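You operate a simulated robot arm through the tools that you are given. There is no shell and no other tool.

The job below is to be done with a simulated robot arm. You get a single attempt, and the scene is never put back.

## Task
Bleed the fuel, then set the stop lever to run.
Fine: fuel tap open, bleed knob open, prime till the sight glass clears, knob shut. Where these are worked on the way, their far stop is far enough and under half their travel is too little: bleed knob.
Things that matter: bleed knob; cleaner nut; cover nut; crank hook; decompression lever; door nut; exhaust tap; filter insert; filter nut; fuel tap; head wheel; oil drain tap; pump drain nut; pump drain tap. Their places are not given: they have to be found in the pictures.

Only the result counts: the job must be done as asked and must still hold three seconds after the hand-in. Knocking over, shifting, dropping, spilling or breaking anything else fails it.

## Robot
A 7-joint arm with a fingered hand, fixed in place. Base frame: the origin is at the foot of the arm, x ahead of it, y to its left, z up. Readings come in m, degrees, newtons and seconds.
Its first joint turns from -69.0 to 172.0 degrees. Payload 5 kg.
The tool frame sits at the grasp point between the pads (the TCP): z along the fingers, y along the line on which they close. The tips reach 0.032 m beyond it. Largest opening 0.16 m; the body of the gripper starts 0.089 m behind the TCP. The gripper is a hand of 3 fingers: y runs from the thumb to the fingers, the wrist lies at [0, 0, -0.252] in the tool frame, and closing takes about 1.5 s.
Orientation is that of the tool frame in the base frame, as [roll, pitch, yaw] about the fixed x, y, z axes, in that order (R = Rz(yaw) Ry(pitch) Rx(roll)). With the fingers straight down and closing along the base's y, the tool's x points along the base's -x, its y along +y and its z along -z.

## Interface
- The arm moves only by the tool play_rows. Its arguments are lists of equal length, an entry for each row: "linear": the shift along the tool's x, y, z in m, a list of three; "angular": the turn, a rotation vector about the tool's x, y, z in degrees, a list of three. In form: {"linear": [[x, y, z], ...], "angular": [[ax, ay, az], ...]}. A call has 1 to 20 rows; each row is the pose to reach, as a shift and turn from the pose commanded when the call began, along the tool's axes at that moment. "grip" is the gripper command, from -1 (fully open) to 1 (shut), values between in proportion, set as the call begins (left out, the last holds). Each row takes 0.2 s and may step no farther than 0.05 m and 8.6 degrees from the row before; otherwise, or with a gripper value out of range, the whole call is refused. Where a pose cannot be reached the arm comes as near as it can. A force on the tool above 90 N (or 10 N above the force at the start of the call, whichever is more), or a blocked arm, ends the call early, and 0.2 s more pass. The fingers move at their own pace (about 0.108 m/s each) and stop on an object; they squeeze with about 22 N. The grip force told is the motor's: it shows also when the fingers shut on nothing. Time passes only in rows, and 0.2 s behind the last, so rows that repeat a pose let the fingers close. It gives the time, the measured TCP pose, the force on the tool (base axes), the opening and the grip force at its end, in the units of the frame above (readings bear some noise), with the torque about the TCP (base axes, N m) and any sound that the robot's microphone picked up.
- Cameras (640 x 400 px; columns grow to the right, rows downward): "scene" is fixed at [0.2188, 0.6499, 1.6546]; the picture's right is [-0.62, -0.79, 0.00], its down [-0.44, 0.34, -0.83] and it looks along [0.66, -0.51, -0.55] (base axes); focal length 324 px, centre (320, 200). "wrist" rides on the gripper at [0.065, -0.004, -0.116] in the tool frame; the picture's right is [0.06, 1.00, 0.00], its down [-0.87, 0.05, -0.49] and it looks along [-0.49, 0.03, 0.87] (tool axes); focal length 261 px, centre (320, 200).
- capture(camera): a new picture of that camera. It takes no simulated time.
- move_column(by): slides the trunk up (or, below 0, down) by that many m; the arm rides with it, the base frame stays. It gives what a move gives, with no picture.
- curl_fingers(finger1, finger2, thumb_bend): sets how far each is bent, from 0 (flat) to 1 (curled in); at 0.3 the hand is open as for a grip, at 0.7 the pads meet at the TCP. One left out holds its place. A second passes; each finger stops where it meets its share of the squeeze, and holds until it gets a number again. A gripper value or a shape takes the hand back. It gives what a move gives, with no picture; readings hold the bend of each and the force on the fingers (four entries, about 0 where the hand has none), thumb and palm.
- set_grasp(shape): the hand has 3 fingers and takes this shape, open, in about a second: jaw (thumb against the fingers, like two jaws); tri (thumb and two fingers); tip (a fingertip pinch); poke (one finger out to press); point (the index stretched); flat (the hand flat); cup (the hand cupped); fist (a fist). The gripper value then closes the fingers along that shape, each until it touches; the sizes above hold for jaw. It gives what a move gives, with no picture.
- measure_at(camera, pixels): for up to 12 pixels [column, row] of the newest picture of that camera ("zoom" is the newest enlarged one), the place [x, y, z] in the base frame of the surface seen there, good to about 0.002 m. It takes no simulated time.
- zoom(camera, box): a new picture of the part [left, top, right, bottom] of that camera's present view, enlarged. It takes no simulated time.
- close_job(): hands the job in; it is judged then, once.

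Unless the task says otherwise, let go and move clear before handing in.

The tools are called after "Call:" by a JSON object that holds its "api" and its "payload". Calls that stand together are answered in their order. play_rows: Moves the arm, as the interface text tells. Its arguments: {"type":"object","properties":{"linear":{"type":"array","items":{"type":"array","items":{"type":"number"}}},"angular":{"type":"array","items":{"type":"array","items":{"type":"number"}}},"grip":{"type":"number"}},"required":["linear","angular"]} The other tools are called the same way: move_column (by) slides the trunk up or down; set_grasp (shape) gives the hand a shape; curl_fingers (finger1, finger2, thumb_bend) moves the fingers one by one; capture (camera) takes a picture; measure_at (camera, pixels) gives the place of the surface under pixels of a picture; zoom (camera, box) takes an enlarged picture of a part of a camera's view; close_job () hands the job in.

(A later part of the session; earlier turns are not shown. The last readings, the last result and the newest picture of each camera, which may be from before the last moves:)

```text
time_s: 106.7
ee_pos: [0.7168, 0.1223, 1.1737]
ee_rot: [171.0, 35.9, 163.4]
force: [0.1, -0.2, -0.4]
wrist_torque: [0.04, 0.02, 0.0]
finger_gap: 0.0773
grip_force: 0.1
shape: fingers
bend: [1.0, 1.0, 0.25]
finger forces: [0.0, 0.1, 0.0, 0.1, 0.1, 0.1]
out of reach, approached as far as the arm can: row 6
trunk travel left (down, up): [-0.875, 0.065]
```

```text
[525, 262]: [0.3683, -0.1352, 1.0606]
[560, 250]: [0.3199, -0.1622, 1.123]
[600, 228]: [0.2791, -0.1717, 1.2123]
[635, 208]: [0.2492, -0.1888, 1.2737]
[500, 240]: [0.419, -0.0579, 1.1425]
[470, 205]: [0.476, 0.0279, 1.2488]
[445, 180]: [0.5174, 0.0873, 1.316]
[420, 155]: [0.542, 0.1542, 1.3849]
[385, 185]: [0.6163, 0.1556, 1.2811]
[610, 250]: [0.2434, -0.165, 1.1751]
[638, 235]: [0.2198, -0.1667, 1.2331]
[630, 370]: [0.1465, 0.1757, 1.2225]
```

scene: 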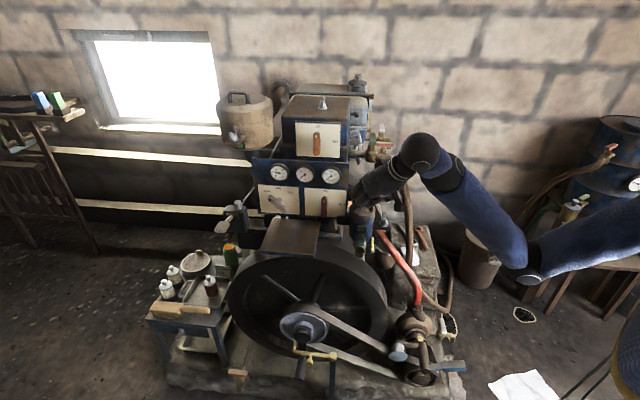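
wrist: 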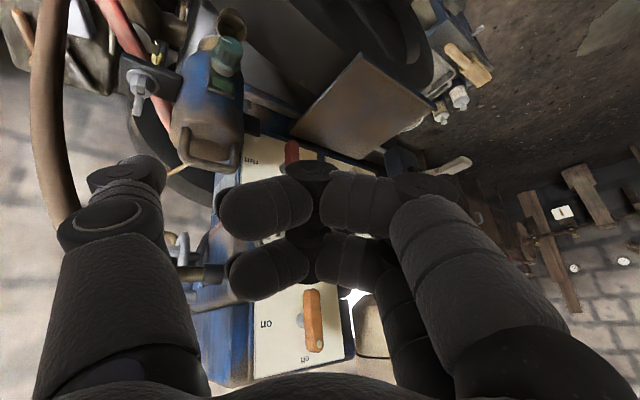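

The wrist bend limit is about 110°, and with the elbow down the forearm rises too steeply. Extending the arm and then lowering it should let the elbow come up; I'll check the free space on the left first.

Call:
{"api": "measure_at", "payload": {"camera": "wrist", "pixels": [[620, 260], [560, 210], [550, 250], [600, 180], [470, 60], [460, 95], [600, 60], [580, 180]]}}

Call:
{"api": "measure_at", "payload": {"camera": "scene", "pixels": [[60, 105], [30, 160], [60, 200], [40, 100], [10, 130], [100, 40], [170, 300], [195, 265], [215, 285], [180, 310], [150, 320], [232, 255]]}}

```text
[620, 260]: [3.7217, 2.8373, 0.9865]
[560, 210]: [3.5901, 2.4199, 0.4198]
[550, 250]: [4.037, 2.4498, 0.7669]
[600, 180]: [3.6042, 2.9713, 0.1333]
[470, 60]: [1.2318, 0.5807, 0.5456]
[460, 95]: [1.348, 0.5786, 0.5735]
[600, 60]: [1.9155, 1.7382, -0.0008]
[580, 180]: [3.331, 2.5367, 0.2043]
```

```text
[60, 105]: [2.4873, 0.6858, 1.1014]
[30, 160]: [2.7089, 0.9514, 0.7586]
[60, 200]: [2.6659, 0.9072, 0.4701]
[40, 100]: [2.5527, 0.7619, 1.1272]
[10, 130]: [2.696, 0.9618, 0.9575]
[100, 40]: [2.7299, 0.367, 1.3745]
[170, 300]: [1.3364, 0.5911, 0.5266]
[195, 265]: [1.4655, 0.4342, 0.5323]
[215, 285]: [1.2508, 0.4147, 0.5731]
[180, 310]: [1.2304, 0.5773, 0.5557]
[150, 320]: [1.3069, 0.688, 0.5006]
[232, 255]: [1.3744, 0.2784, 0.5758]
```

The left side is free for metres, so I'll swing the arm out to the left, extend it, then lower it so the elbow comes out on top.

Call:
{"api": "play_rows", "payload": {"linear": [[0.003, 0.0367, -0.023], [0.0061, 0.0734, -0.0459], [0.0091, 0.1101, -0.0689], [0.0122, 0.1469, -0.0918], [0.0152, 0.1836, -0.1148], [0.0183, 0.2203, -0.1378], [0.0213, 0.257, -0.1607], [0.0244, 0.2937, -0.1837], [0.0274, 0.3304, -0.2067], [0.0305, 0.3672, -0.2296], [0.0335, 0.4039, -0.2526], [0.0366, 0.4406, -0.2755], [0.0396, 0.4773, -0.2985]], "angular": [[-3.5, -1.3, -3.8], [-7.0, -2.6, -7.6], [-10.4, -3.9, -11.4], [-13.9, -5.2, -15.1], [-17.4, -6.5, -18.9], [-20.9, -7.8, -22.7], [-24.3, -9.0, -26.5], [-27.8, -10.3, -30.3], [-31.3, -11.6, -34.1], [-34.8, -12.9, -37.8], [-38.2, -14.2, -41.6], [-41.7, -15.5, -45.4], [-45.2, -16.8, -49.2]]}}

Call:
{"api": "capture", "payload": {"camera": "scene"}}

```text
time_s: 108.7
ee_pos: [0.69, 0.3801, 1.2891]
ee_rot: [-179.6, 50.2, -150.2]
force: [0.2, 0.0, 0.1]
wrist_torque: [0.02, 0.01, -0.02]
finger_gap: 0.0773
grip_force: 0.1
shape: fingers
bend: [1.0, 1.0, 0.25]
finger forces: [0.1, 0.0, 0.0, 0.0, 0.0, 0.0]
out of reach, approached as far as the arm can: row 10
trunk travel left (down, up): [-0.875, 0.065]
stopped in row 10: the arm was blocked; the commanded pose is now the measured one
```

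```text
taken
```

scene: 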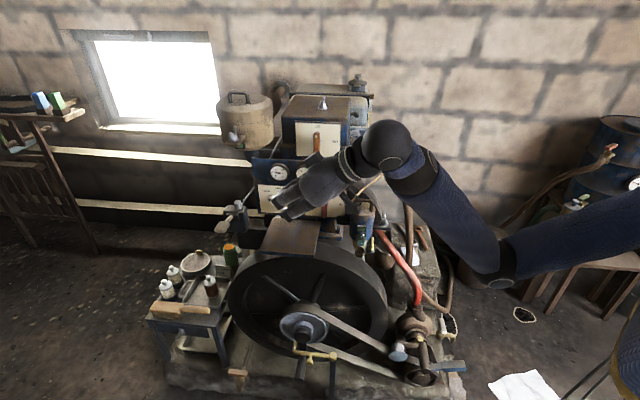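

The arm stopped at (0.69,0.38,1.289). I'll extend it outward and up along its present heading, away from the engine, toward (0.95,0.62,1.45).

Call:
{"api": "play_rows", "payload": {"linear": [[-0.0382, 0.0088, 0.0181], [-0.0764, 0.0176, 0.0361], [-0.1145, 0.0264, 0.0542], [-0.1527, 0.0352, 0.0722], [-0.1909, 0.0439, 0.0903], [-0.2291, 0.0527, 0.1083], [-0.2672, 0.0615, 0.1264], [-0.3054, 0.0703, 0.1444], [-0.3436, 0.0791, 0.1625]], "angular": [[0, 0, 0], [0, 0, 0], [0, 0, 0], [0, 0, 0], [0, 0, 0], [0, 0, 0], [0, 0, 0], [0, 0, 0], [0, 0, 0]]}}

Call:
{"api": "capture", "payload": {"camera": "scene"}}

```text
time_s: 110.7
ee_pos: [0.8949, 0.562, 1.4313]
ee_rot: [-179.9, 50.3, -150.4]
force: [0.4, 0.2, 4.3]
wrist_torque: [-0.22, 0.35, 0.0]
finger_gap: 0.0773
grip_force: 0.0
shape: fingers
bend: [1.0, 1.0, 0.25]
finger forces: [0.0, 0.0, 0.0, 0.1, 0.0, 0.0]
out of reach, approached as far as the arm can: row 4, 5, 8, 9
trunk travel left (down, up): [-0.875, 0.065]
```

```text
taken
```

scene: 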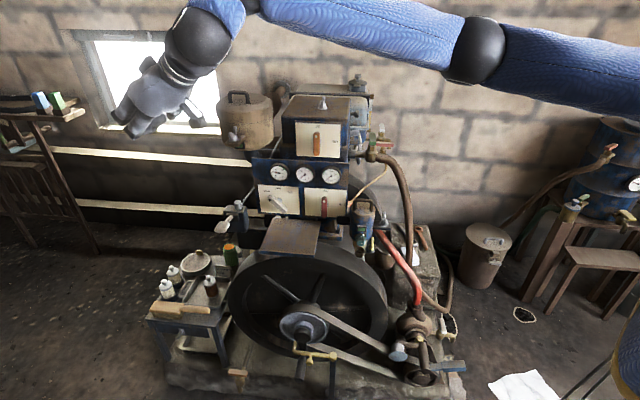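

The arm is now nearly straight at (0.895,0.562,1.431). Next I'll lower the hand while extended so the elbow stays on top.

Call:
{"api": "play_rows", "payload": {"linear": [[0.0362, 0, 0.0302], [0.0724, 0, 0.0603], [0.1086, 0, 0.0905], [0.1449, 0, 0.1207], [0.1811, 0, 0.1509], [0.2173, 0, 0.181], [0.2535, 0, 0.2112]], "angular": [[0, 0, 0], [0, 0, 0], [0, 0, 0], [0, 0, 0], [0, 0, 0], [0, 0, 0], [0, 0, 0]]}}

Call:
{"api": "capture", "payload": {"camera": "scene"}}

```text
time_s: 112.3
ee_pos: [0.8963, 0.5616, 1.0984]
ee_rot: [-179.9, 50.2, -150.2]
force: [0.4, -0.7, -0.1]
wrist_torque: [-0.01, 0.02, 0.04]
finger_gap: 0.0776
grip_force: 0.1
shape: fingers
bend: [1.0, 1.0, 0.25]
finger forces: [0.0, 0.1, 0.1, 0.1, 0.0, 0.0]
trunk travel left (down, up): [-0.875, 0.065]
```

```text
taken
```

scene: 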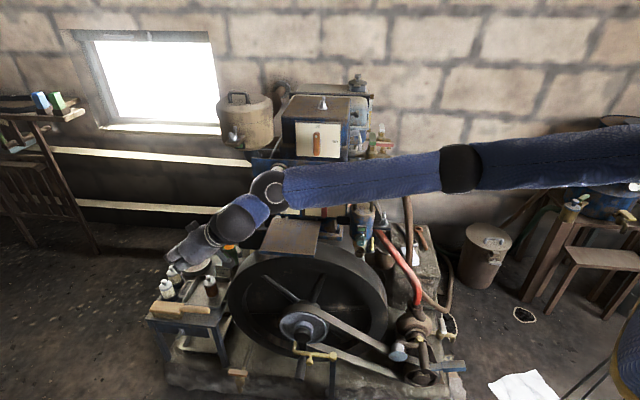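

The arm is straight. I'll draw the hand in and slightly down and see on which side the elbow bends.

Call:
{"api": "play_rows", "payload": {"linear": [[0.0305, -0.0064, -0.0032], [0.061, -0.0128, -0.0064], [0.0915, -0.0193, -0.0096]], "angular": [[0, 0, 0], [0, 0, 0], [0, 0, 0]]}}

Call:
{"api": "capture", "payload": {"camera": "scene"}}

```text
time_s: 113.1
ee_pos: [0.8475, 0.5126, 1.0338]
ee_rot: [-179.9, 50.2, -150.3]
force: [0.5, 0.6, 0.3]
wrist_torque: [0.01, 0.01, 0.04]
finger_gap: 0.0776
grip_force: 0.0
shape: fingers
bend: [1.0, 1.0, 0.25]
finger forces: [0.0, 0.1, 0.0, 0.0, 0.0, 0.0]
trunk travel left (down, up): [-0.875, 0.065]
```

```text
taken
```

scene: 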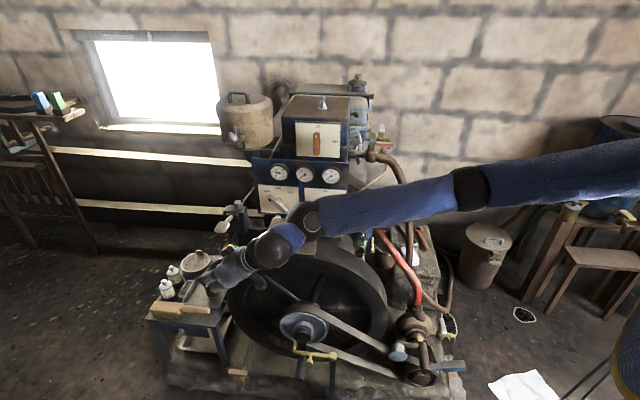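

I'll measure the elbow's height against the shoulder–wrist line.

Call:
{"api": "measure_at", "payload": {"camera": "scene", "pixels": [[475, 188], [560, 175], [630, 165], [400, 205], [345, 213], [310, 218], [450, 195]]}}

```text
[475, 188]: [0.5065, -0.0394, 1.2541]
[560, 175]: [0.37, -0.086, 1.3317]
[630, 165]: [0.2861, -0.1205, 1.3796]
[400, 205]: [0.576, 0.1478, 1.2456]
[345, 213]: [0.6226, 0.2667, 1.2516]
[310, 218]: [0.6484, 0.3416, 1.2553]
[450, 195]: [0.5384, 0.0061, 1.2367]
```

The elbow now lies to the right at (0.50,-0.04,1.25), which should leave the wrist enough freedom. I'll move back above the front of the engine.

Call:
{"api": "play_rows", "payload": {"linear": [[-0.0013, -0.0149, -0.0373], [-0.0027, -0.0297, -0.0746], [-0.004, -0.0446, -0.1119], [-0.0053, -0.0594, -0.1492], [-0.0067, -0.0743, -0.1865], [-0.008, -0.0891, -0.2238]], "angular": [[0, 0, 0], [0, 0, 0], [0, 0, 0], [0, 0, 0], [0, 0, 0], [0, 0, 0]]}}

Call:
{"api": "capture", "payload": {"camera": "scene"}}

```text
time_s: 114.5
ee_pos: [0.7427, 0.3566, 1.1815]
ee_rot: [-179.9, 50.3, -150.1]
force: [-0.8, -0.6, -0.1]
wrist_torque: [-0.02, -0.02, -0.02]
finger_gap: 0.0775
grip_force: 0.0
shape: fingers
bend: [1.0, 1.0, 0.25]
finger forces: [0.0, 0.1, 0.0, 0.0, 0.0, 0.1]
trunk travel left (down, up): [-0.875, 0.065]
```

```text
taken
```

scene: 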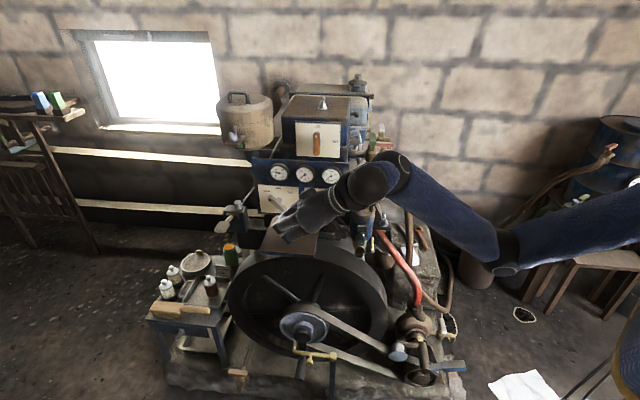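

The elbow drops whenever the shoulder is this high, but then the forearm lies flat and a frontal approach to the knob is within the wrist's range. I'll open the fingers and turn toward a pose 30° above horizontal, aimed at the knob, in two halves.

Call:
{"api": "curl_fingers", "payload": {"finger1": 0.45, "finger2": 0.45, "thumb_bend": 0.42}}

Call:
{"api": "play_rows", "payload": {"linear": [[0.0238, -0.0171, -0.002], [0.0477, -0.0343, -0.0041], [0.0715, -0.0514, -0.0061], [0.0953, -0.0685, -0.0081], [0.1192, -0.0856, -0.0101], [0.143, -0.1028, -0.0122]], "angular": [[3.3, -2.85, 5.78], [6.6, -5.7, 11.57], [9.9, -8.55, 17.35], [13.2, -11.4, 23.13], [16.5, -14.25, 28.92], [19.8, -17.1, 34.7]]}}

Call:
{"api": "capture", "payload": {"camera": "scene"}}

Call:
{"api": "capture", "payload": {"camera": "wrist"}}

```text
time_s: 115.5
ee_pos: [0.7444, 0.3575, 1.1808]
ee_rot: [-179.9, 50.2, -150.2]
force: [-0.6, -0.1, 0.4]
wrist_torque: [-0.03, 0.0, 0.02]
finger_gap: 0.1142
grip_force: 0.2
shape: fingers
bend: [0.45, 0.45, 0.42]
finger forces: [0.0, 0.1, 0.1, 0.1, 0.0, 0.0]
trunk travel left (down, up): [-0.875, 0.065]
```

```text
time_s: 116.9
ee_pos: [0.709, 0.216, 1.0799]
ee_rot: [144.8, 57.0, 142.9]
force: [-0.1, -0.6, -0.1]
wrist_torque: [0.0, -0.01, 0.02]
finger_gap: 0.1136
grip_force: 0.0
shape: fingers
bend: [0.45, 0.45, 0.42]
finger forces: [0.0, 0.0, 0.1, 0.0, 0.0, 0.0]
trunk travel left (down, up): [-0.875, 0.065]
```

```text
taken
```

scene: 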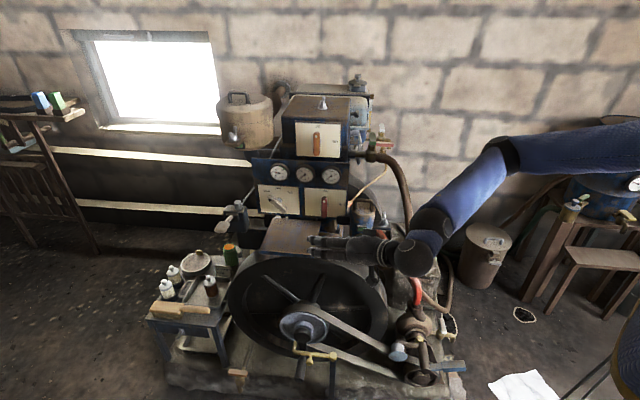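

```text
taken
```

wrist: 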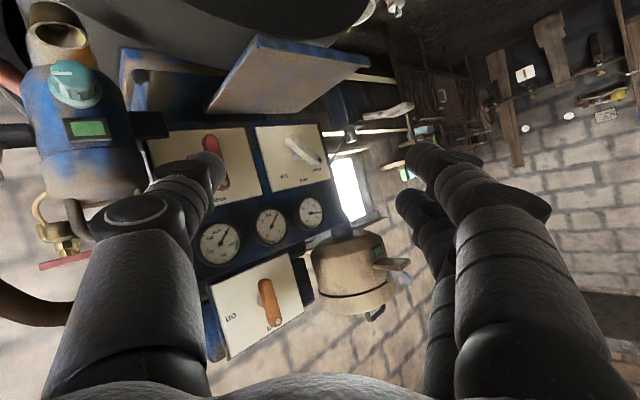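

The elbow has come up on its own, and the filter with its bowl shows at wrist (75,20). I'll zoom on the glass.

Call:
{"api": "zoom", "payload": {"camera": "wrist", "box": [20, 0, 130, 70]}}

```text
5.71 times, centred on (75, 35) of wrist
```

zoom: 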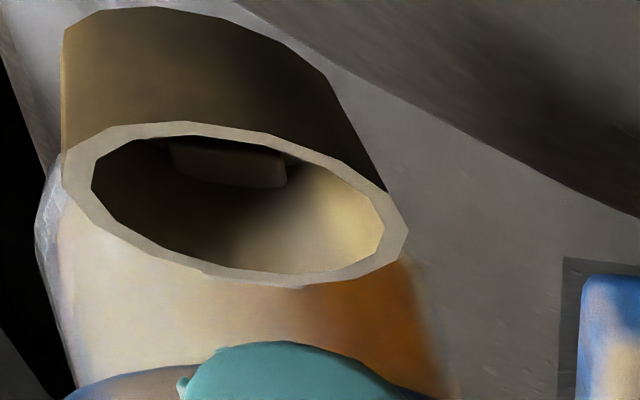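

From this angle the bowl shows plain fuel with no white bubbles, so it seems clear. With the elbow up again I'll return to the proven downward pose over the knob.

Call:
{"api": "play_rows", "payload": {"linear": [[-0.0115, -0.0141, 0.0005], [-0.0229, -0.0281, 0.0009], [-0.0344, -0.0422, 0.0014], [-0.0459, -0.0562, 0.0018], [-0.0573, -0.0703, 0.0023], [-0.0688, -0.0843, 0.0027], [-0.0802, -0.0984, 0.0032], [-0.0917, -0.1124, 0.0036]], "angular": [[4.7, 5.44, 2.63], [9.4, 10.88, 5.26], [14.1, 16.31, 7.89], [18.8, 21.75, 10.53], [23.5, 27.19, 13.16], [28.2, 32.63, 15.79], [32.9, 38.06, 18.42], [37.6, 43.5, 21.05]]}}

Call:
{"api": "capture", "payload": {"camera": "scene"}}

Call:
{"api": "capture", "payload": {"camera": "wrist"}}

```text
time_s: 118.7
ee_pos: [0.7462, 0.0201, 0.939]
ee_rot: [179.8, 12.7, 131.6]
force: [0.3, 2.8, 0.1]
wrist_torque: [-0.06, 0.04, 0.11]
finger_gap: 0.1139
grip_force: 0.7
shape: fingers
bend: [0.45, 0.44, 0.42]
finger forces: [0.1, 1.4, 0.1, 0.1, 0.1, 0.0]
out of reach, approached as far as the arm can: row 5, 6, 7, 8
trunk travel left (down, up): [-0.875, 0.065]
stopped in row 8: the force on the tool passed its limit at 226 N (the readings are from after the stop); the commanded pose is now the measured one
```

```text
taken
```

scene: 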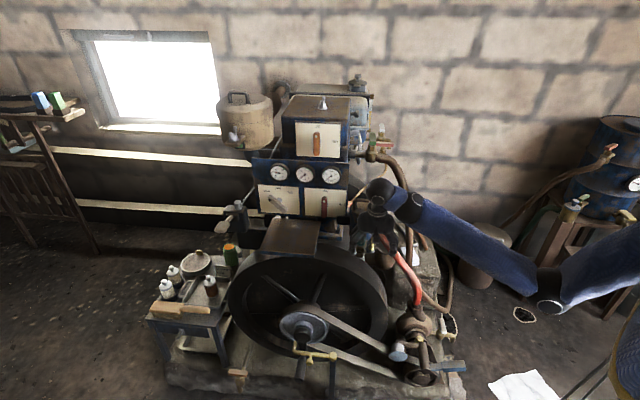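

```text
taken
```

wrist: 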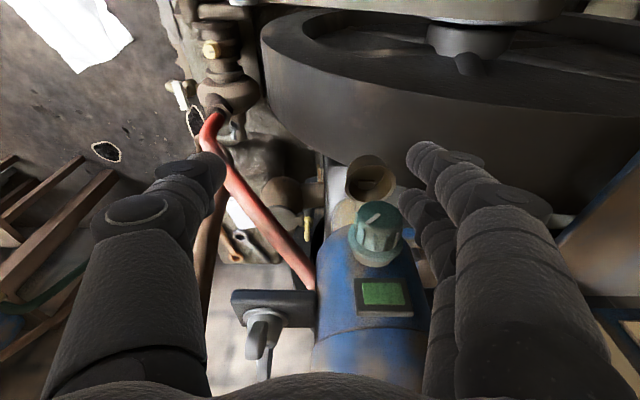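

The arm swung wide and hit something at 226 N before stopping at (0.746,0.020,0.939). I must check at once whether anything was shifted.

Call:
{"api": "zoom", "payload": {"camera": "scene", "box": [320, 170, 440, 270]}}

Call:
{"api": "zoom", "payload": {"camera": "wrist", "box": [230, 130, 470, 330]}}

Call:
{"api": "measure_at", "payload": {"camera": "scene", "pixels": [[545, 300], [500, 265], [440, 225], [415, 205], [380, 195], [600, 260], [630, 235], [375, 225]]}}

```text
4.00 times, centred on (380, 220) of scene
```

zoom: 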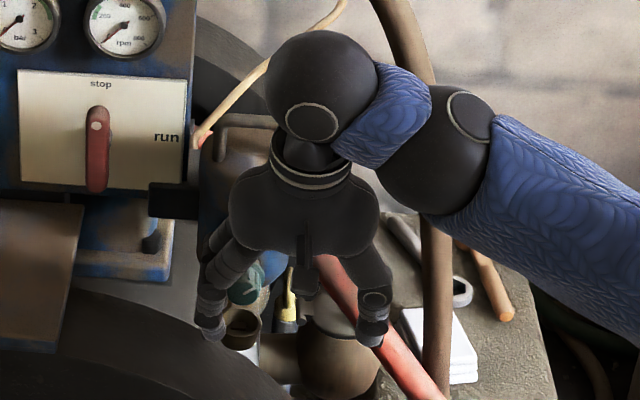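

```text
2.00 times, centred on (350, 230) of wrist
```

zoom: 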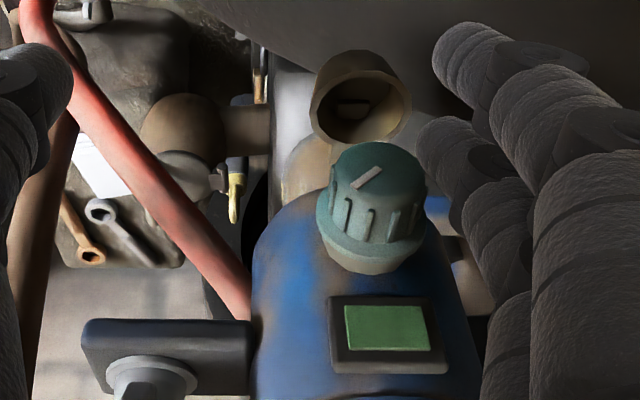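

```text
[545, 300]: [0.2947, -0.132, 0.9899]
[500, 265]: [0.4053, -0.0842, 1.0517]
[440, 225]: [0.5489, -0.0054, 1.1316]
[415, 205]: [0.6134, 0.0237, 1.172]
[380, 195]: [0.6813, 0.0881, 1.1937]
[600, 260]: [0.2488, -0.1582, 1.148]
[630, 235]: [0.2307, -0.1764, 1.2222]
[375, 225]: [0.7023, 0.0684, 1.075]
```

The knob's mark now reads about 45–50°, so a finger brushed it toward shut. I'll measure the filter, window and cup to be sure nothing else moved.

Call:
{"api": "measure_at", "payload": {"camera": "zoom", "pixels": [[385, 330], [340, 330], [430, 345], [365, 175], [375, 160], [400, 180], [355, 110], [330, 90], [390, 120], [310, 175], [150, 350], [300, 280]]}}

Call:
{"api": "measure_at", "payload": {"camera": "scene", "pixels": [[323, 207], [349, 224], [340, 220], [383, 243], [350, 205], [290, 240], [410, 215], [372, 160]]}}

Call:
{"api": "zoom", "payload": {"camera": "scene", "box": [200, 90, 440, 260]}}

```text
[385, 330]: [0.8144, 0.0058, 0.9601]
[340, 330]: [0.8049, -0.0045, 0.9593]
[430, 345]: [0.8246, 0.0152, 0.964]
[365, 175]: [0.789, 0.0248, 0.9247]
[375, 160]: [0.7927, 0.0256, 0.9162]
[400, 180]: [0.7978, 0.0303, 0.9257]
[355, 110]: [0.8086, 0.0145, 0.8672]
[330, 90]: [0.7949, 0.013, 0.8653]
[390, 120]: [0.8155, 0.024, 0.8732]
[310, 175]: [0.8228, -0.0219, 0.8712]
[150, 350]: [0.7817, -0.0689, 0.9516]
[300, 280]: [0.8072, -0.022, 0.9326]
```

```text
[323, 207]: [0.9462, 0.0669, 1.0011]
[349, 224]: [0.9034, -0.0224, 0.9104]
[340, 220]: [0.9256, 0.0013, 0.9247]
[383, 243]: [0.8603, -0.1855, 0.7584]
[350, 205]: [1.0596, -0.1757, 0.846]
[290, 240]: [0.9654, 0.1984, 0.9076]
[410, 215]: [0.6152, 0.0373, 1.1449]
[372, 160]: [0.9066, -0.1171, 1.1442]
```

```text
2.35 times, centred on (320, 175) of scene
```

zoom: 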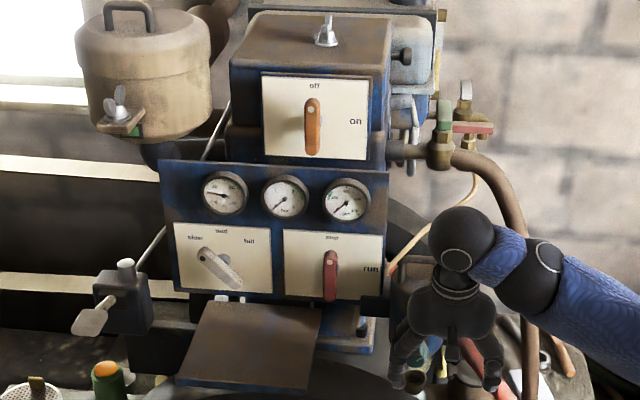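

Filter, window, cup, levers and taps are all where they were; only the knob turned back partway. The knob already lies between thumb and finger 2, so I'll shift sideways in small steps to centre it.

Call:
{"api": "play_rows", "payload": {"linear": [[0, 0.012, 0], [0, 0.025, 0]], "angular": [[0, 0, 0], [0, 0, 0]]}}

Call:
{"api": "zoom", "payload": {"camera": "wrist", "box": [230, 130, 470, 330]}}

```text
time_s: 119.3
ee_pos: [0.7674, 0.0337, 0.9393]
ee_rot: [179.5, 12.5, 131.7]
force: [-0.4, 0.3, -0.7]
wrist_torque: [0.01, 0.02, 0.01]
finger_gap: 0.114
grip_force: 0.1
shape: fingers
bend: [0.45, 0.45, 0.42]
finger forces: [0.0, 0.0, 0.1, 0.0, 0.0, 0.0]
trunk travel left (down, up): [-0.875, 0.065]
```

```text
2.00 times, centred on (350, 230) of wrist
```

zoom: 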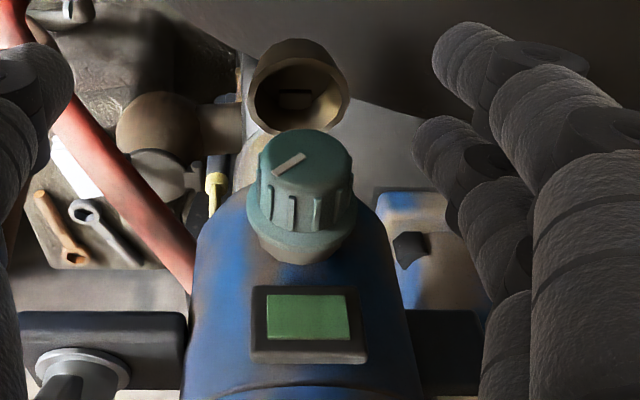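

The knob is centred between the open fingers with no contact; its mark is about 45° from shut. I'll tilt the hand 30° to the right about the knob's axis and settle onto it.

Call:
{"api": "play_rows", "payload": {"linear": [[-0.0052, 0.0022, 0.0039], [-0.0103, 0.0044, 0.0078], [-0.0155, 0.0065, 0.0117], [-0.0207, 0.0087, 0.0156]], "angular": [[-7.3, 0.44, 1.65], [-14.6, 0.88, 3.3], [-21.9, 1.31, 4.95], [-29.2, 1.75, 6.6]]}}

Call:
{"api": "zoom", "payload": {"camera": "wrist", "box": [200, 100, 440, 300]}}

Call:
{"api": "zoom", "payload": {"camera": "scene", "box": [340, 210, 400, 260]}}

```text
time_s: 120.3
ee_pos: [0.7879, 0.022, 0.9297]
ee_rot: [149.0, 9.0, 125.6]
force: [0.9, -0.6, 0.0]
wrist_torque: [0.03, -0.04, 0.0]
finger_gap: 0.114
grip_force: 0.0
shape: fingers
bend: [0.45, 0.45, 0.42]
finger forces: [0.0, 0.0, 0.0, 0.0, 0.0, 0.1]
trunk travel left (down, up): [-0.875, 0.065]
```

```text
2.00 times, centred on (320, 200) of wrist
```

zoom: 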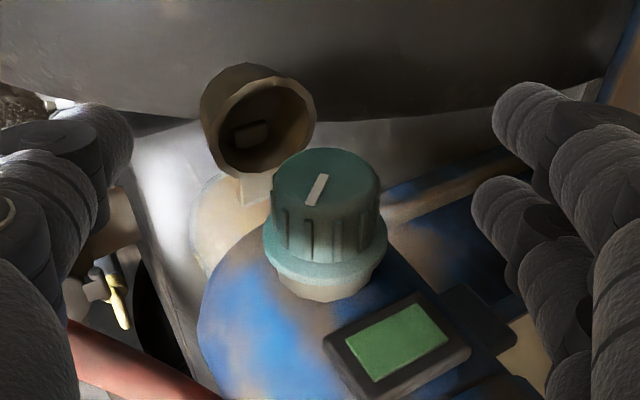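

```text
8.00 times, centred on (370, 235) of scene
```

zoom: 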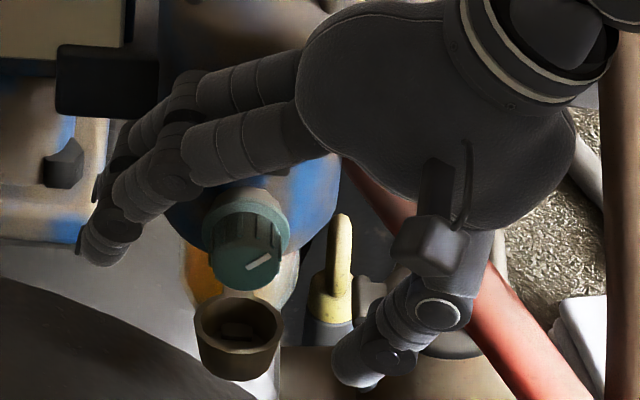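

The bowl at (225,225) is now clear, with no bubbles, and the mark is at about 51°. I'll grip with finger 2 and thumb and turn counterclockwise toward shut.

Call:
{"api": "curl_fingers", "payload": {"finger1": 0.55, "finger2": 0.8, "thumb_bend": 0.8}}

Call:
{"api": "zoom", "payload": {"camera": "wrist", "box": [200, 100, 440, 300]}}

```text
time_s: 121.3
ee_pos: [0.7861, 0.022, 0.9265]
ee_rot: [149.3, 8.9, 125.6]
force: [-4.6, -3.5, -19.8]
wrist_torque: [-0.14, 0.15, 0.15]
finger_gap: 0.0439
grip_force: 17.1
shape: fingers
bend: [0.55, 0.63, 0.69]
finger forces: [0.1, 8.7, 0.0, 0.0, 24.6, 0.0]
trunk travel left (down, up): [-0.875, 0.065]
```

```text
2.00 times, centred on (320, 200) of wrist
```

zoom: 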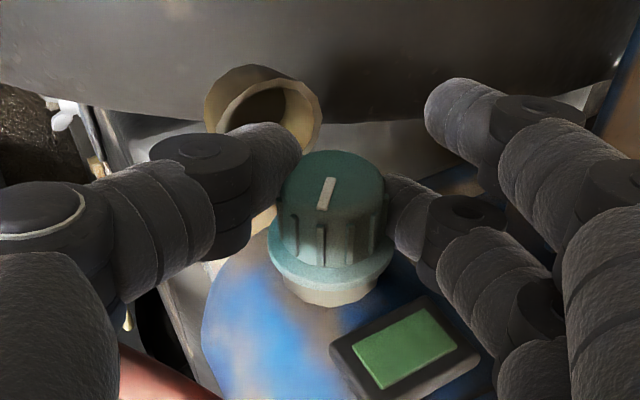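

Firm grip again (8.7 N and 24.6 N). Turning counterclockwise 30°.

Call:
{"api": "play_rows", "payload": {"linear": [[0.0001, 0.0014, 0.0001], [0.0002, 0.0027, 0.0003], [0.0004, 0.004, 0.0007], [0.0006, 0.0052, 0.0013]], "angular": [[7.3, -0.44, -1.65], [14.6, -0.88, -3.3], [21.9, -1.31, -4.95], [29.2, -1.75, -6.6]]}}

Call:
{"api": "zoom", "payload": {"camera": "wrist", "box": [200, 100, 440, 300]}}

Call:
{"api": "zoom", "payload": {"camera": "scene", "box": [358, 228, 382, 248]}}

```text
time_s: 122.3
ee_pos: [0.7923, 0.0255, 0.9299]
ee_rot: [179.7, 12.4, 131.5]
force: [-9.4, -9.5, -13.9]
wrist_torque: [0.03, 0.25, 0.11]
finger_gap: 0.0447
grip_force: 16.5
shape: fingers
bend: [0.55, 0.64, 0.69]
finger forces: [0.0, 9.7, 0.1, 0.1, 23.2, 0.0]
trunk travel left (down, up): [-0.875, 0.065]
```

```text
2.00 times, centred on (320, 200) of wrist
```

zoom: 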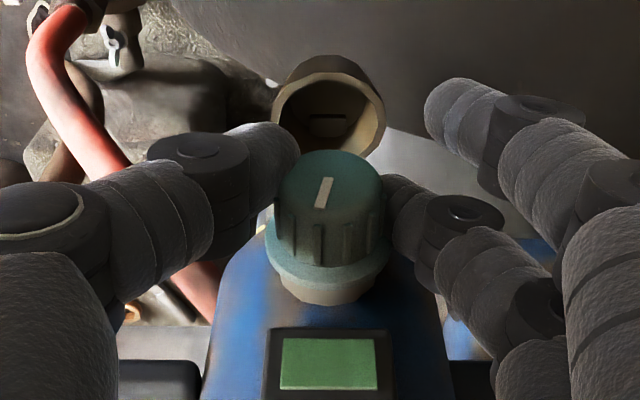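

```text
16.00 times, centred on (370, 238) of scene
```

zoom: 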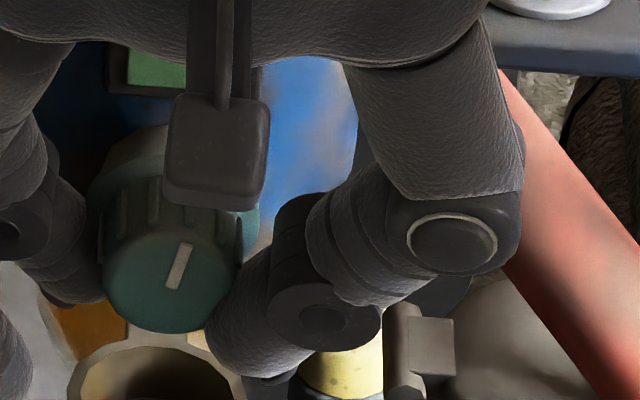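

The mark is now about 11° short of its shut position. One more grip and turn will bring it to the shut stop.

Call:
{"api": "curl_fingers", "payload": {"finger1": 0.55, "finger2": 0.5, "thumb_bend": 0.48}}

Call:
{"api": "play_rows", "payload": {"linear": [[0, -0.0014, 0.0001], [-0.0001, -0.0027, 0.0003], [-0.0001, -0.004, 0.0008], [0, -0.0052, 0.0014]], "angular": [[-7.3, 0.44, 1.65], [-14.6, 0.88, 3.3], [-21.9, 1.31, 4.95], [-29.2, 1.75, 6.6]]}}

Call:
{"api": "curl_fingers", "payload": {"finger2": 0.8, "thumb_bend": 0.8}}

Call:
{"api": "zoom", "payload": {"camera": "wrist", "box": [200, 100, 440, 300]}}

Call:
{"api": "zoom", "payload": {"camera": "scene", "box": [358, 228, 382, 248]}}

```text
time_s: 123.3
ee_pos: [0.7914, 0.0264, 0.9306]
ee_rot: [179.6, 12.4, 131.5]
force: [0.4, 0.2, -0.7]
wrist_torque: [0.01, -0.01, -0.02]
finger_gap: 0.0814
grip_force: 0.0
shape: fingers
bend: [0.55, 0.5, 0.48]
finger forces: [0.0, 0.0, 0.0, 0.0, 0.1, 0.1]
trunk travel left (down, up): [-0.875, 0.065]
```

```text
time_s: 124.3
ee_pos: [0.7854, 0.0229, 0.9299]
ee_rot: [149.0, 9.1, 125.7]
force: [-0.3, 0.9, 0.0]
wrist_torque: [0.01, 0.0, -0.01]
finger_gap: 0.0815
grip_force: 0.0
shape: fingers
bend: [0.55, 0.5, 0.48]
finger forces: [0.1, 0.0, 0.0, 0.0, 0.0, 0.0]
trunk travel left (down, up): [-0.875, 0.065]
```

```text
time_s: 125.3
ee_pos: [0.787, 0.0206, 0.9254]
ee_rot: [149.1, 8.9, 125.6]
force: [-2.6, -3.3, -19.2]
wrist_torque: [-0.14, 0.15, 0.18]
finger_gap: 0.0433
grip_force: 16.6
shape: fingers
bend: [0.55, 0.63, 0.69]
finger forces: [0.1, 8.7, 0.0, 0.0, 24.2, 0.0]
trunk travel left (down, up): [-0.875, 0.065]
```

```text
2.00 times, centred on (320, 200) of wrist
```

zoom: 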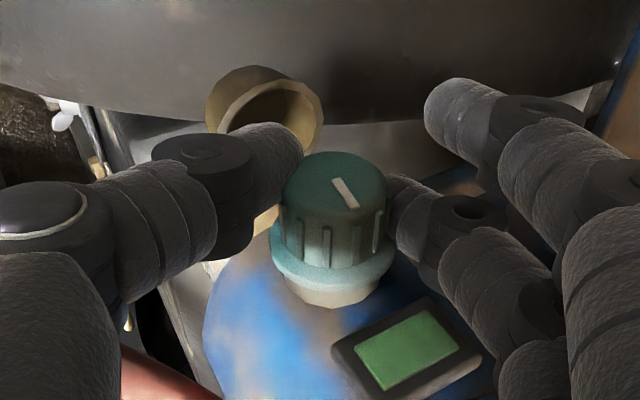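

```text
16.00 times, centred on (370, 238) of scene
```

zoom: 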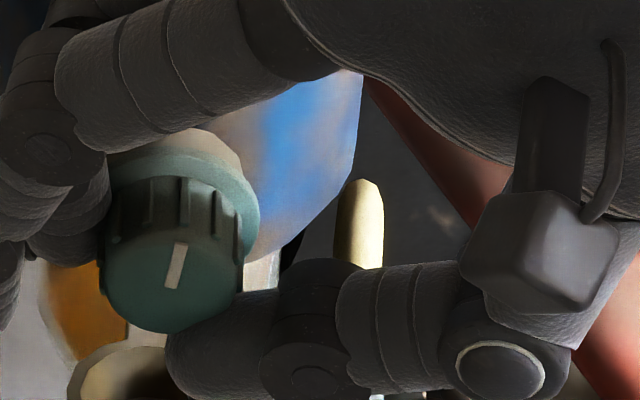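

Gripped again with the mark about 11° from shut. Turning counterclockwise 30° against the shut stop.

Call:
{"api": "play_rows", "payload": {"linear": [[0.0001, 0.0014, 0.0001], [0.0002, 0.0027, 0.0003], [0.0004, 0.004, 0.0007], [0.0006, 0.0052, 0.0013]], "angular": [[7.3, -0.44, -1.65], [14.6, -0.88, -3.3], [21.9, -1.31, -4.95], [29.2, -1.75, -6.6]]}}

Call:
{"api": "zoom", "payload": {"camera": "wrist", "box": [200, 100, 440, 300]}}

Call:
{"api": "zoom", "payload": {"camera": "scene", "box": [358, 228, 382, 248]}}

```text
time_s: 126.3
ee_pos: [0.7907, 0.0251, 0.9272]
ee_rot: [179.8, 12.3, 131.6]
force: [-2.7, -2.7, -31.4]
wrist_torque: [0.28, -0.05, 0.11]
finger_gap: 0.0434
grip_force: 15.9
shape: fingers
bend: [0.55, 0.65, 0.68]
finger forces: [0.1, 7.0, 0.1, 0.0, 25.4, 0.1]
trunk travel left (down, up): [-0.875, 0.065]
```

```text
2.00 times, centred on (320, 200) of wrist
```

zoom: 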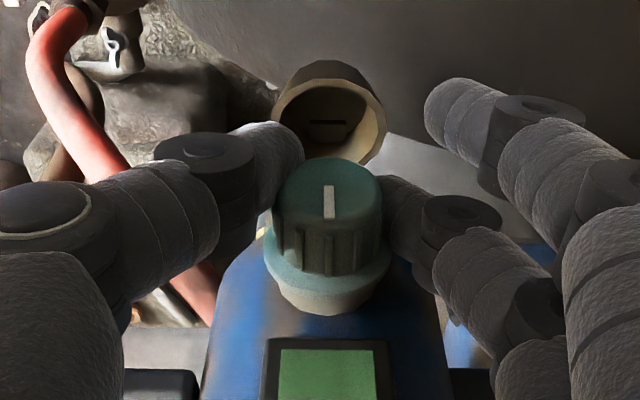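

```text
16.00 times, centred on (370, 238) of scene
```

zoom: 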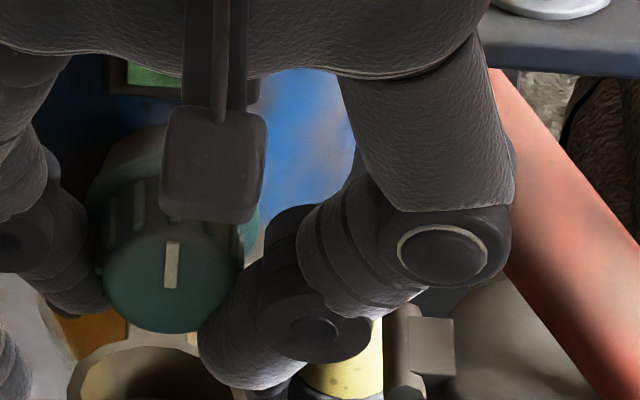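

The mark is back at its original shut position and the fingers slipped against the stop, so the bleed knob is shut. I'll let go and back out frontward, tilting the hand forward as I go to stay within the wrist's range.

Call:
{"api": "curl_fingers", "payload": {"finger1": 0.5, "finger2": 0.46, "thumb_bend": 0.44}}

Call:
{"api": "play_rows", "payload": {"linear": [[0.0165, -0.001, -0.0087], [0.033, -0.0021, -0.0174], [0.0496, -0.0031, -0.0262], [0.0661, -0.0042, -0.0349]], "angular": [[-0.5, -2.4, -0.8], [-1.1, -4.7, -1.5], [-1.6, -7.1, -2.3], [-2.2, -9.5, -3.1]]}}

Call:
{"api": "capture", "payload": {"camera": "scene"}}

Call:
{"api": "zoom", "payload": {"camera": "scene", "box": [358, 228, 382, 248]}}

Call:
{"api": "capture", "payload": {"camera": "wrist"}}

```text
time_s: 127.3
ee_pos: [0.7908, 0.0268, 0.9295]
ee_rot: [179.5, 12.3, 131.7]
force: [0.4, -0.1, 0.8]
wrist_torque: [0.0, -0.01, 0.0]
finger_gap: 0.0991
grip_force: 0.0
shape: fingers
bend: [0.5, 0.46, 0.44]
finger forces: [0.0, 0.1, 0.0, 0.0, 0.0, 0.0]
trunk travel left (down, up): [-0.875, 0.065]
```

```text
time_s: 128.3
ee_pos: [0.7381, 0.0777, 0.949]
ee_rot: [178.2, 21.9, 134.7]
force: [0.2, -0.2, -0.3]
wrist_torque: [-0.02, 0.03, -0.03]
finger_gap: 0.0993
grip_force: 0.1
shape: fingers
bend: [0.5, 0.46, 0.44]
finger forces: [0.0, 0.0, 0.0, 0.1, 0.1, 0.0]
trunk travel left (down, up): [-0.875, 0.065]
```

```text
taken
```

scene: 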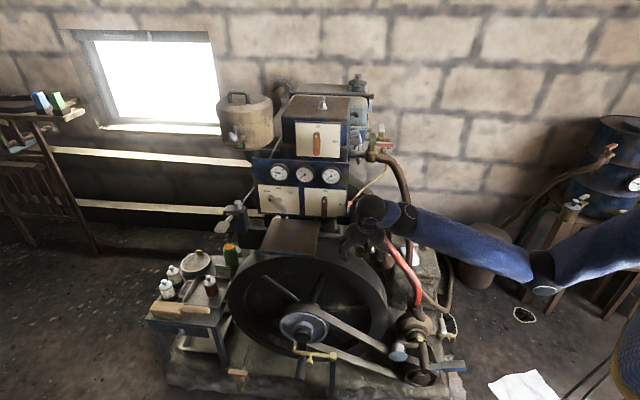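

```text
16.00 times, centred on (370, 238) of scene
```

zoom: 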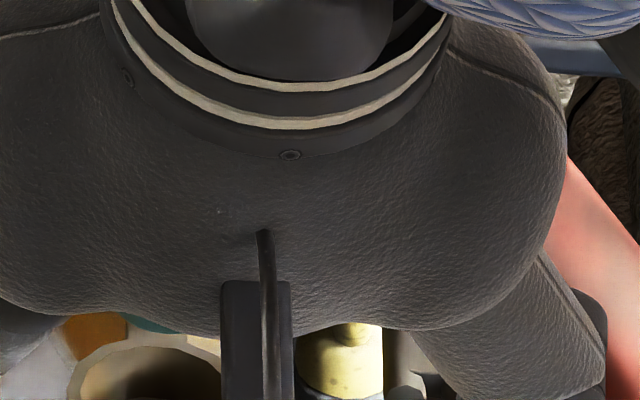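

```text
taken
```

wrist: 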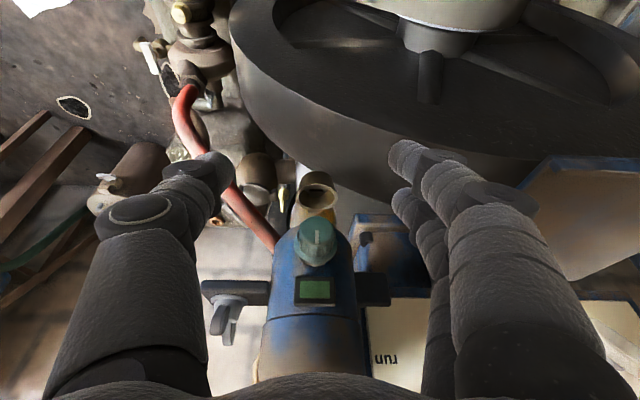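

Clear of the knob now. I'll zoom on the knob and glass from here to confirm.

Call:
{"api": "zoom", "payload": {"camera": "wrist", "box": [270, 170, 370, 270]}}

```text
4.00 times, centred on (320, 220) of wrist
```

zoom: 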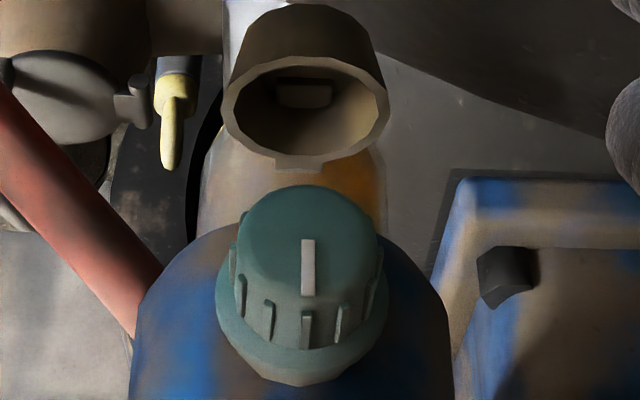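

The mark is upright (shut) and the bowl is free of bubbles. Now I'll curl the fingers, keep the thumb straight, and move toward the front of the red stop lever.

Call:
{"api": "curl_fingers", "payload": {"finger1": 1.0, "finger2": 1.0, "thumb_bend": 0.25}}

Call:
{"api": "play_rows", "payload": {"linear": [[-0.0069, 0.0256, -0.0168], [-0.0138, 0.0513, -0.0335], [-0.0207, 0.0769, -0.0503], [-0.0277, 0.1026, -0.0671]], "angular": [[-1.1, -4.7, -1.6], [-2.1, -9.4, -3.1], [-3.2, -14.1, -4.7], [-4.3, -18.9, -6.2]]}}

Call:
{"api": "capture", "payload": {"camera": "scene"}}

Call:
{"api": "capture", "payload": {"camera": "wrist"}}

```text
time_s: 129.3
ee_pos: [0.7401, 0.078, 0.9509]
ee_rot: [178.2, 22.0, 134.7]
force: [0.1, -0.3, 1.1]
wrist_torque: [-0.01, 0.01, 0.01]
finger_gap: 0.0769
grip_force: 0.0
shape: fingers
bend: [1.0, 1.0, 0.25]
finger forces: [0.0, 0.0, 0.0, 0.1, 0.0, 0.1]
trunk travel left (down, up): [-0.875, 0.065]
```

```text
time_s: 130.3
ee_pos: [0.8109, 0.1475, 1.0253]
ee_rot: [177.4, 41.2, 141.1]
force: [0.1, 0.4, -1.1]
wrist_torque: [-0.01, 0.03, -0.02]
finger_gap: 0.0771
grip_force: 0.1
shape: fingers
bend: [1.0, 1.0, 0.25]
finger forces: [0.0, 0.1, 0.1, 0.1, 0.0, 0.0]
trunk travel left (down, up): [-0.875, 0.065]
```

```text
taken
```

scene: 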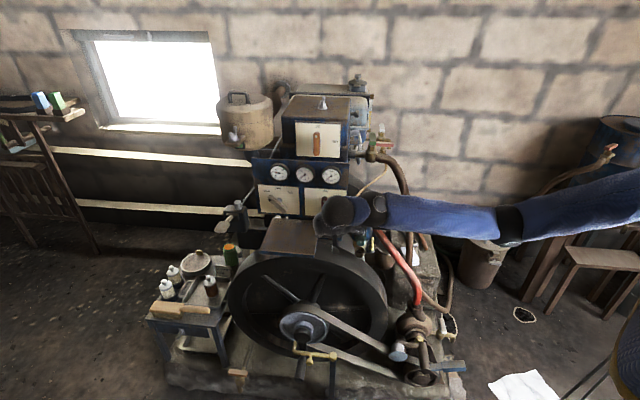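

```text
taken
```

wrist: 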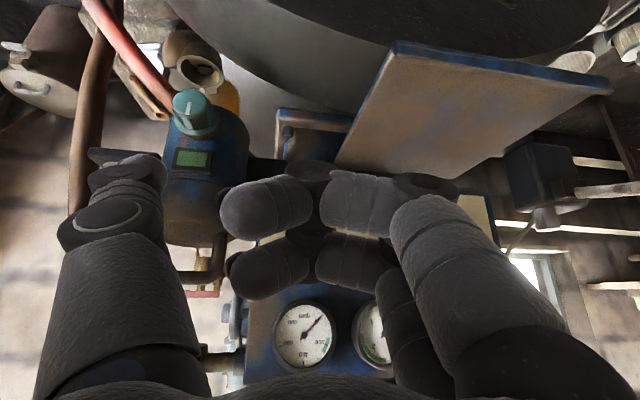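

Reached easily. I'll carry on to a staging pose about 0.11 m in front of the lever's upper end.

Call:
{"api": "play_rows", "payload": {"linear": [[-0.0167, 0.0228, -0.0026], [-0.0334, 0.0455, -0.0052], [-0.0502, 0.0683, -0.0078], [-0.0669, 0.091, -0.0104], [-0.0836, 0.1138, -0.013]], "angular": [[-0.9, -3.7, -1.2], [-1.7, -7.4, -2.4], [-2.6, -11.2, -3.7], [-3.4, -14.9, -4.9], [-4.3, -18.6, -6.1]]}}

Call:
{"api": "capture", "payload": {"camera": "scene"}}

Call:
{"api": "capture", "payload": {"camera": "wrist"}}

```text
time_s: 131.5
ee_pos: [0.9226, 0.2028, 1.0948]
ee_rot: [179.7, 59.9, 149.9]
force: [0.6, -0.7, 0.2]
wrist_torque: [-0.04, 0.03, 0.02]
finger_gap: 0.0772
grip_force: 0.1
shape: fingers
bend: [1.0, 1.0, 0.25]
finger forces: [0.0, 0.1, 0.1, 0.0, 0.0, 0.0]
trunk travel left (down, up): [-0.875, 0.065]
```

```text
taken
```

scene: 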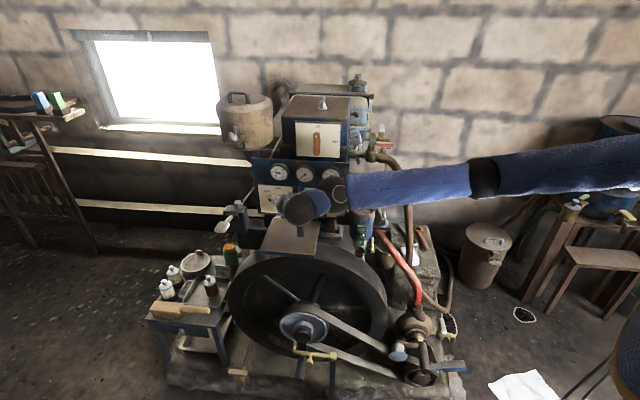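

```text
taken
```

wrist: 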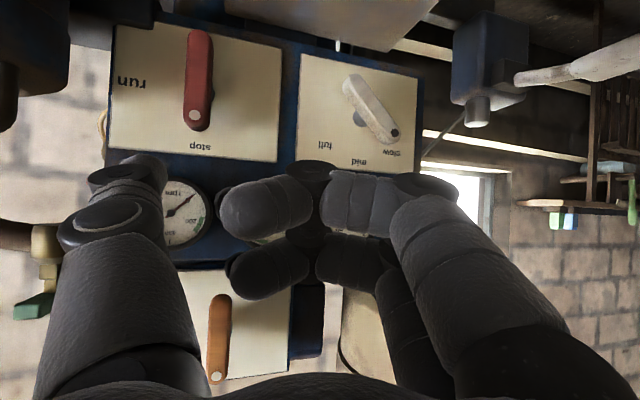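

A clear view: the red lever spans wrist (199,35)–(196,128), dot at "stop", "run" to its side. I'll measure it and the plate precisely.

Call:
{"api": "zoom", "payload": {"camera": "wrist", "box": [110, 20, 290, 160]}}

Call:
{"api": "measure_at", "payload": {"camera": "wrist", "pixels": [[199, 36], [198, 60], [197, 80], [196, 100], [195, 115], [194, 127], [208, 82], [188, 82], [240, 100], [160, 80], [132, 82], [180, 78]]}}

Call:
{"api": "measure_at", "payload": {"camera": "wrist", "pixels": [[145, 158], [150, 165], [140, 162], [155, 160], [160, 172], [375, 110], [185, 210], [240, 50]]}}

```text
2.86 times, centred on (200, 90) of wrist
```

zoom: 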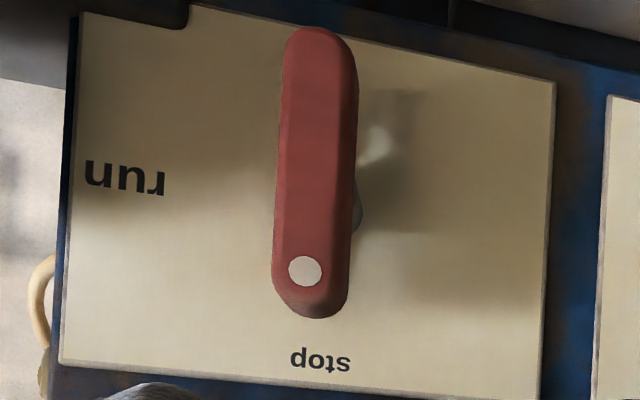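

```text
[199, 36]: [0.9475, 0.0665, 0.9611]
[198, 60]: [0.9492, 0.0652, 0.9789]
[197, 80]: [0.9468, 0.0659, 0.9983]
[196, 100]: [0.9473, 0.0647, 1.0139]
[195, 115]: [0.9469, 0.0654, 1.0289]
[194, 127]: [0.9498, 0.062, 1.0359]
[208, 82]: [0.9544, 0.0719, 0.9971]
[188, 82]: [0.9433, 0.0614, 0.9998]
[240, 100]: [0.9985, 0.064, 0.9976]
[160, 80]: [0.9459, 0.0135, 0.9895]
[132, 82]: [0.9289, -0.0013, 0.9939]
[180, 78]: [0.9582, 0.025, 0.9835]
```

```text
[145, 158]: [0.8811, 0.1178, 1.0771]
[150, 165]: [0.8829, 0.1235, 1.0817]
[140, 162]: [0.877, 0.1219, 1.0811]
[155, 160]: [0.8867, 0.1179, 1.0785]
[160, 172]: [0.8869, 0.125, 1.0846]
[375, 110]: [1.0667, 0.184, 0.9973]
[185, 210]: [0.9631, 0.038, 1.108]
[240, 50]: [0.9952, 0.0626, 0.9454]
```

The lever's pivot is at lateral 0.717, z≈0.998, front face 0.037 off the plate. I'll slide the thumb in just to the left of the lever's upper end.

Call:
{"api": "play_rows", "payload": {"linear": [[0.0014, 0.0127, 0.025], [0.0027, 0.0127, 0.055], [0.0027, 0.0127, 0.085]], "angular": [[0, 0, 0], [0, 0, 0], [0, 0, 0]]}}

Call:
{"api": "capture", "payload": {"camera": "wrist"}}

Call:
{"api": "zoom", "payload": {"camera": "scene", "box": [250, 160, 380, 250]}}

```text
time_s: 132.3
ee_pos: [0.9914, 0.1772, 1.0483]
ee_rot: [179.7, 59.9, 149.9]
force: [0.7, 0.3, 0.4]
wrist_torque: [-0.03, -0.04, 0.01]
finger_gap: 0.0776
grip_force: 0.0
shape: fingers
bend: [1.0, 1.0, 0.25]
finger forces: [0.0, 0.0, 0.1, 0.1, 0.0, 0.0]
trunk travel left (down, up): [-0.875, 0.065]
```

```text
taken
```

wrist: 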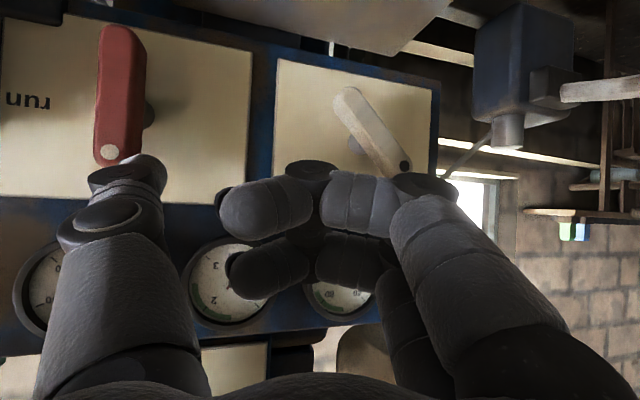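

```text
4.44 times, centred on (315, 205) of scene
```

zoom: 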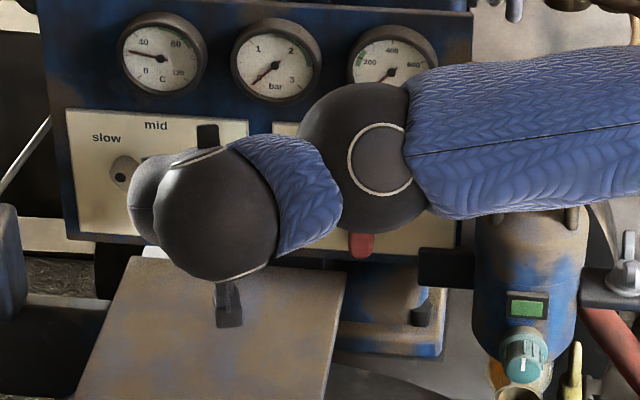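

The thumb is approaching the lever's upper end. I'll measure both to be sure it passes on the left side.

Call:
{"api": "measure_at", "payload": {"camera": "wrist", "pixels": [[140, 158], [148, 158], [155, 160], [160, 165], [135, 165], [145, 170], [118, 150], [142, 100], [100, 100], [128, 160], [110, 152]]}}

```text
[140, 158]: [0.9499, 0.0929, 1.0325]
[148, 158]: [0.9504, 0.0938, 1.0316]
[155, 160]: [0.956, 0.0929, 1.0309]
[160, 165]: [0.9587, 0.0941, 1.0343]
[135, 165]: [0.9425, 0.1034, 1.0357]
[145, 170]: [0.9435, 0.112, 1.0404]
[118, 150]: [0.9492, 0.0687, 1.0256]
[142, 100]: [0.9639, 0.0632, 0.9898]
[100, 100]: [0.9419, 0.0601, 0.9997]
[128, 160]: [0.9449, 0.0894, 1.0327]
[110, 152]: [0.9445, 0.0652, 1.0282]
```

The thumb (lateral 0.731–0.751) clears the lever's left edge (0.727). I'll push it in another 3.4 cm so it reaches beside the lever.

Call:
{"api": "play_rows", "payload": {"linear": [[0, 0.001, 0.017], [0, 0.001, 0.034]], "angular": [[0, 0, 0], [0, 0, 0]]}}

Call:
{"api": "capture", "payload": {"camera": "wrist"}}

```text
time_s: 132.9
ee_pos: [1.0156, 0.1649, 1.0318]
ee_rot: [179.7, 59.9, 149.8]
force: [0.0, 0.2, 0.3]
wrist_torque: [-0.01, -0.01, 0.01]
finger_gap: 0.0775
grip_force: 0.0
shape: fingers
bend: [1.0, 1.0, 0.25]
finger forces: [0.0, 0.1, 0.0, 0.1, 0.0, 0.1]
trunk travel left (down, up): [-0.875, 0.065]
```

```text
taken
```

wrist: 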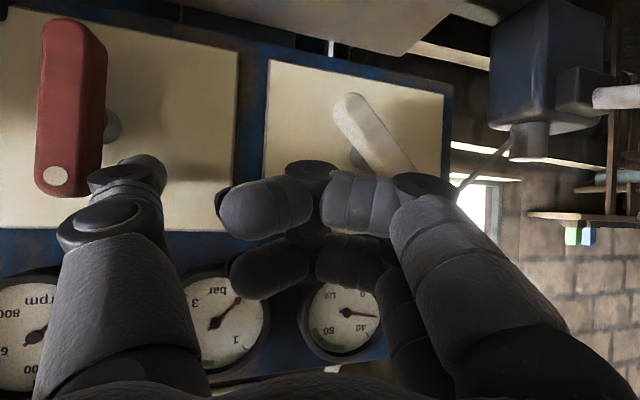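

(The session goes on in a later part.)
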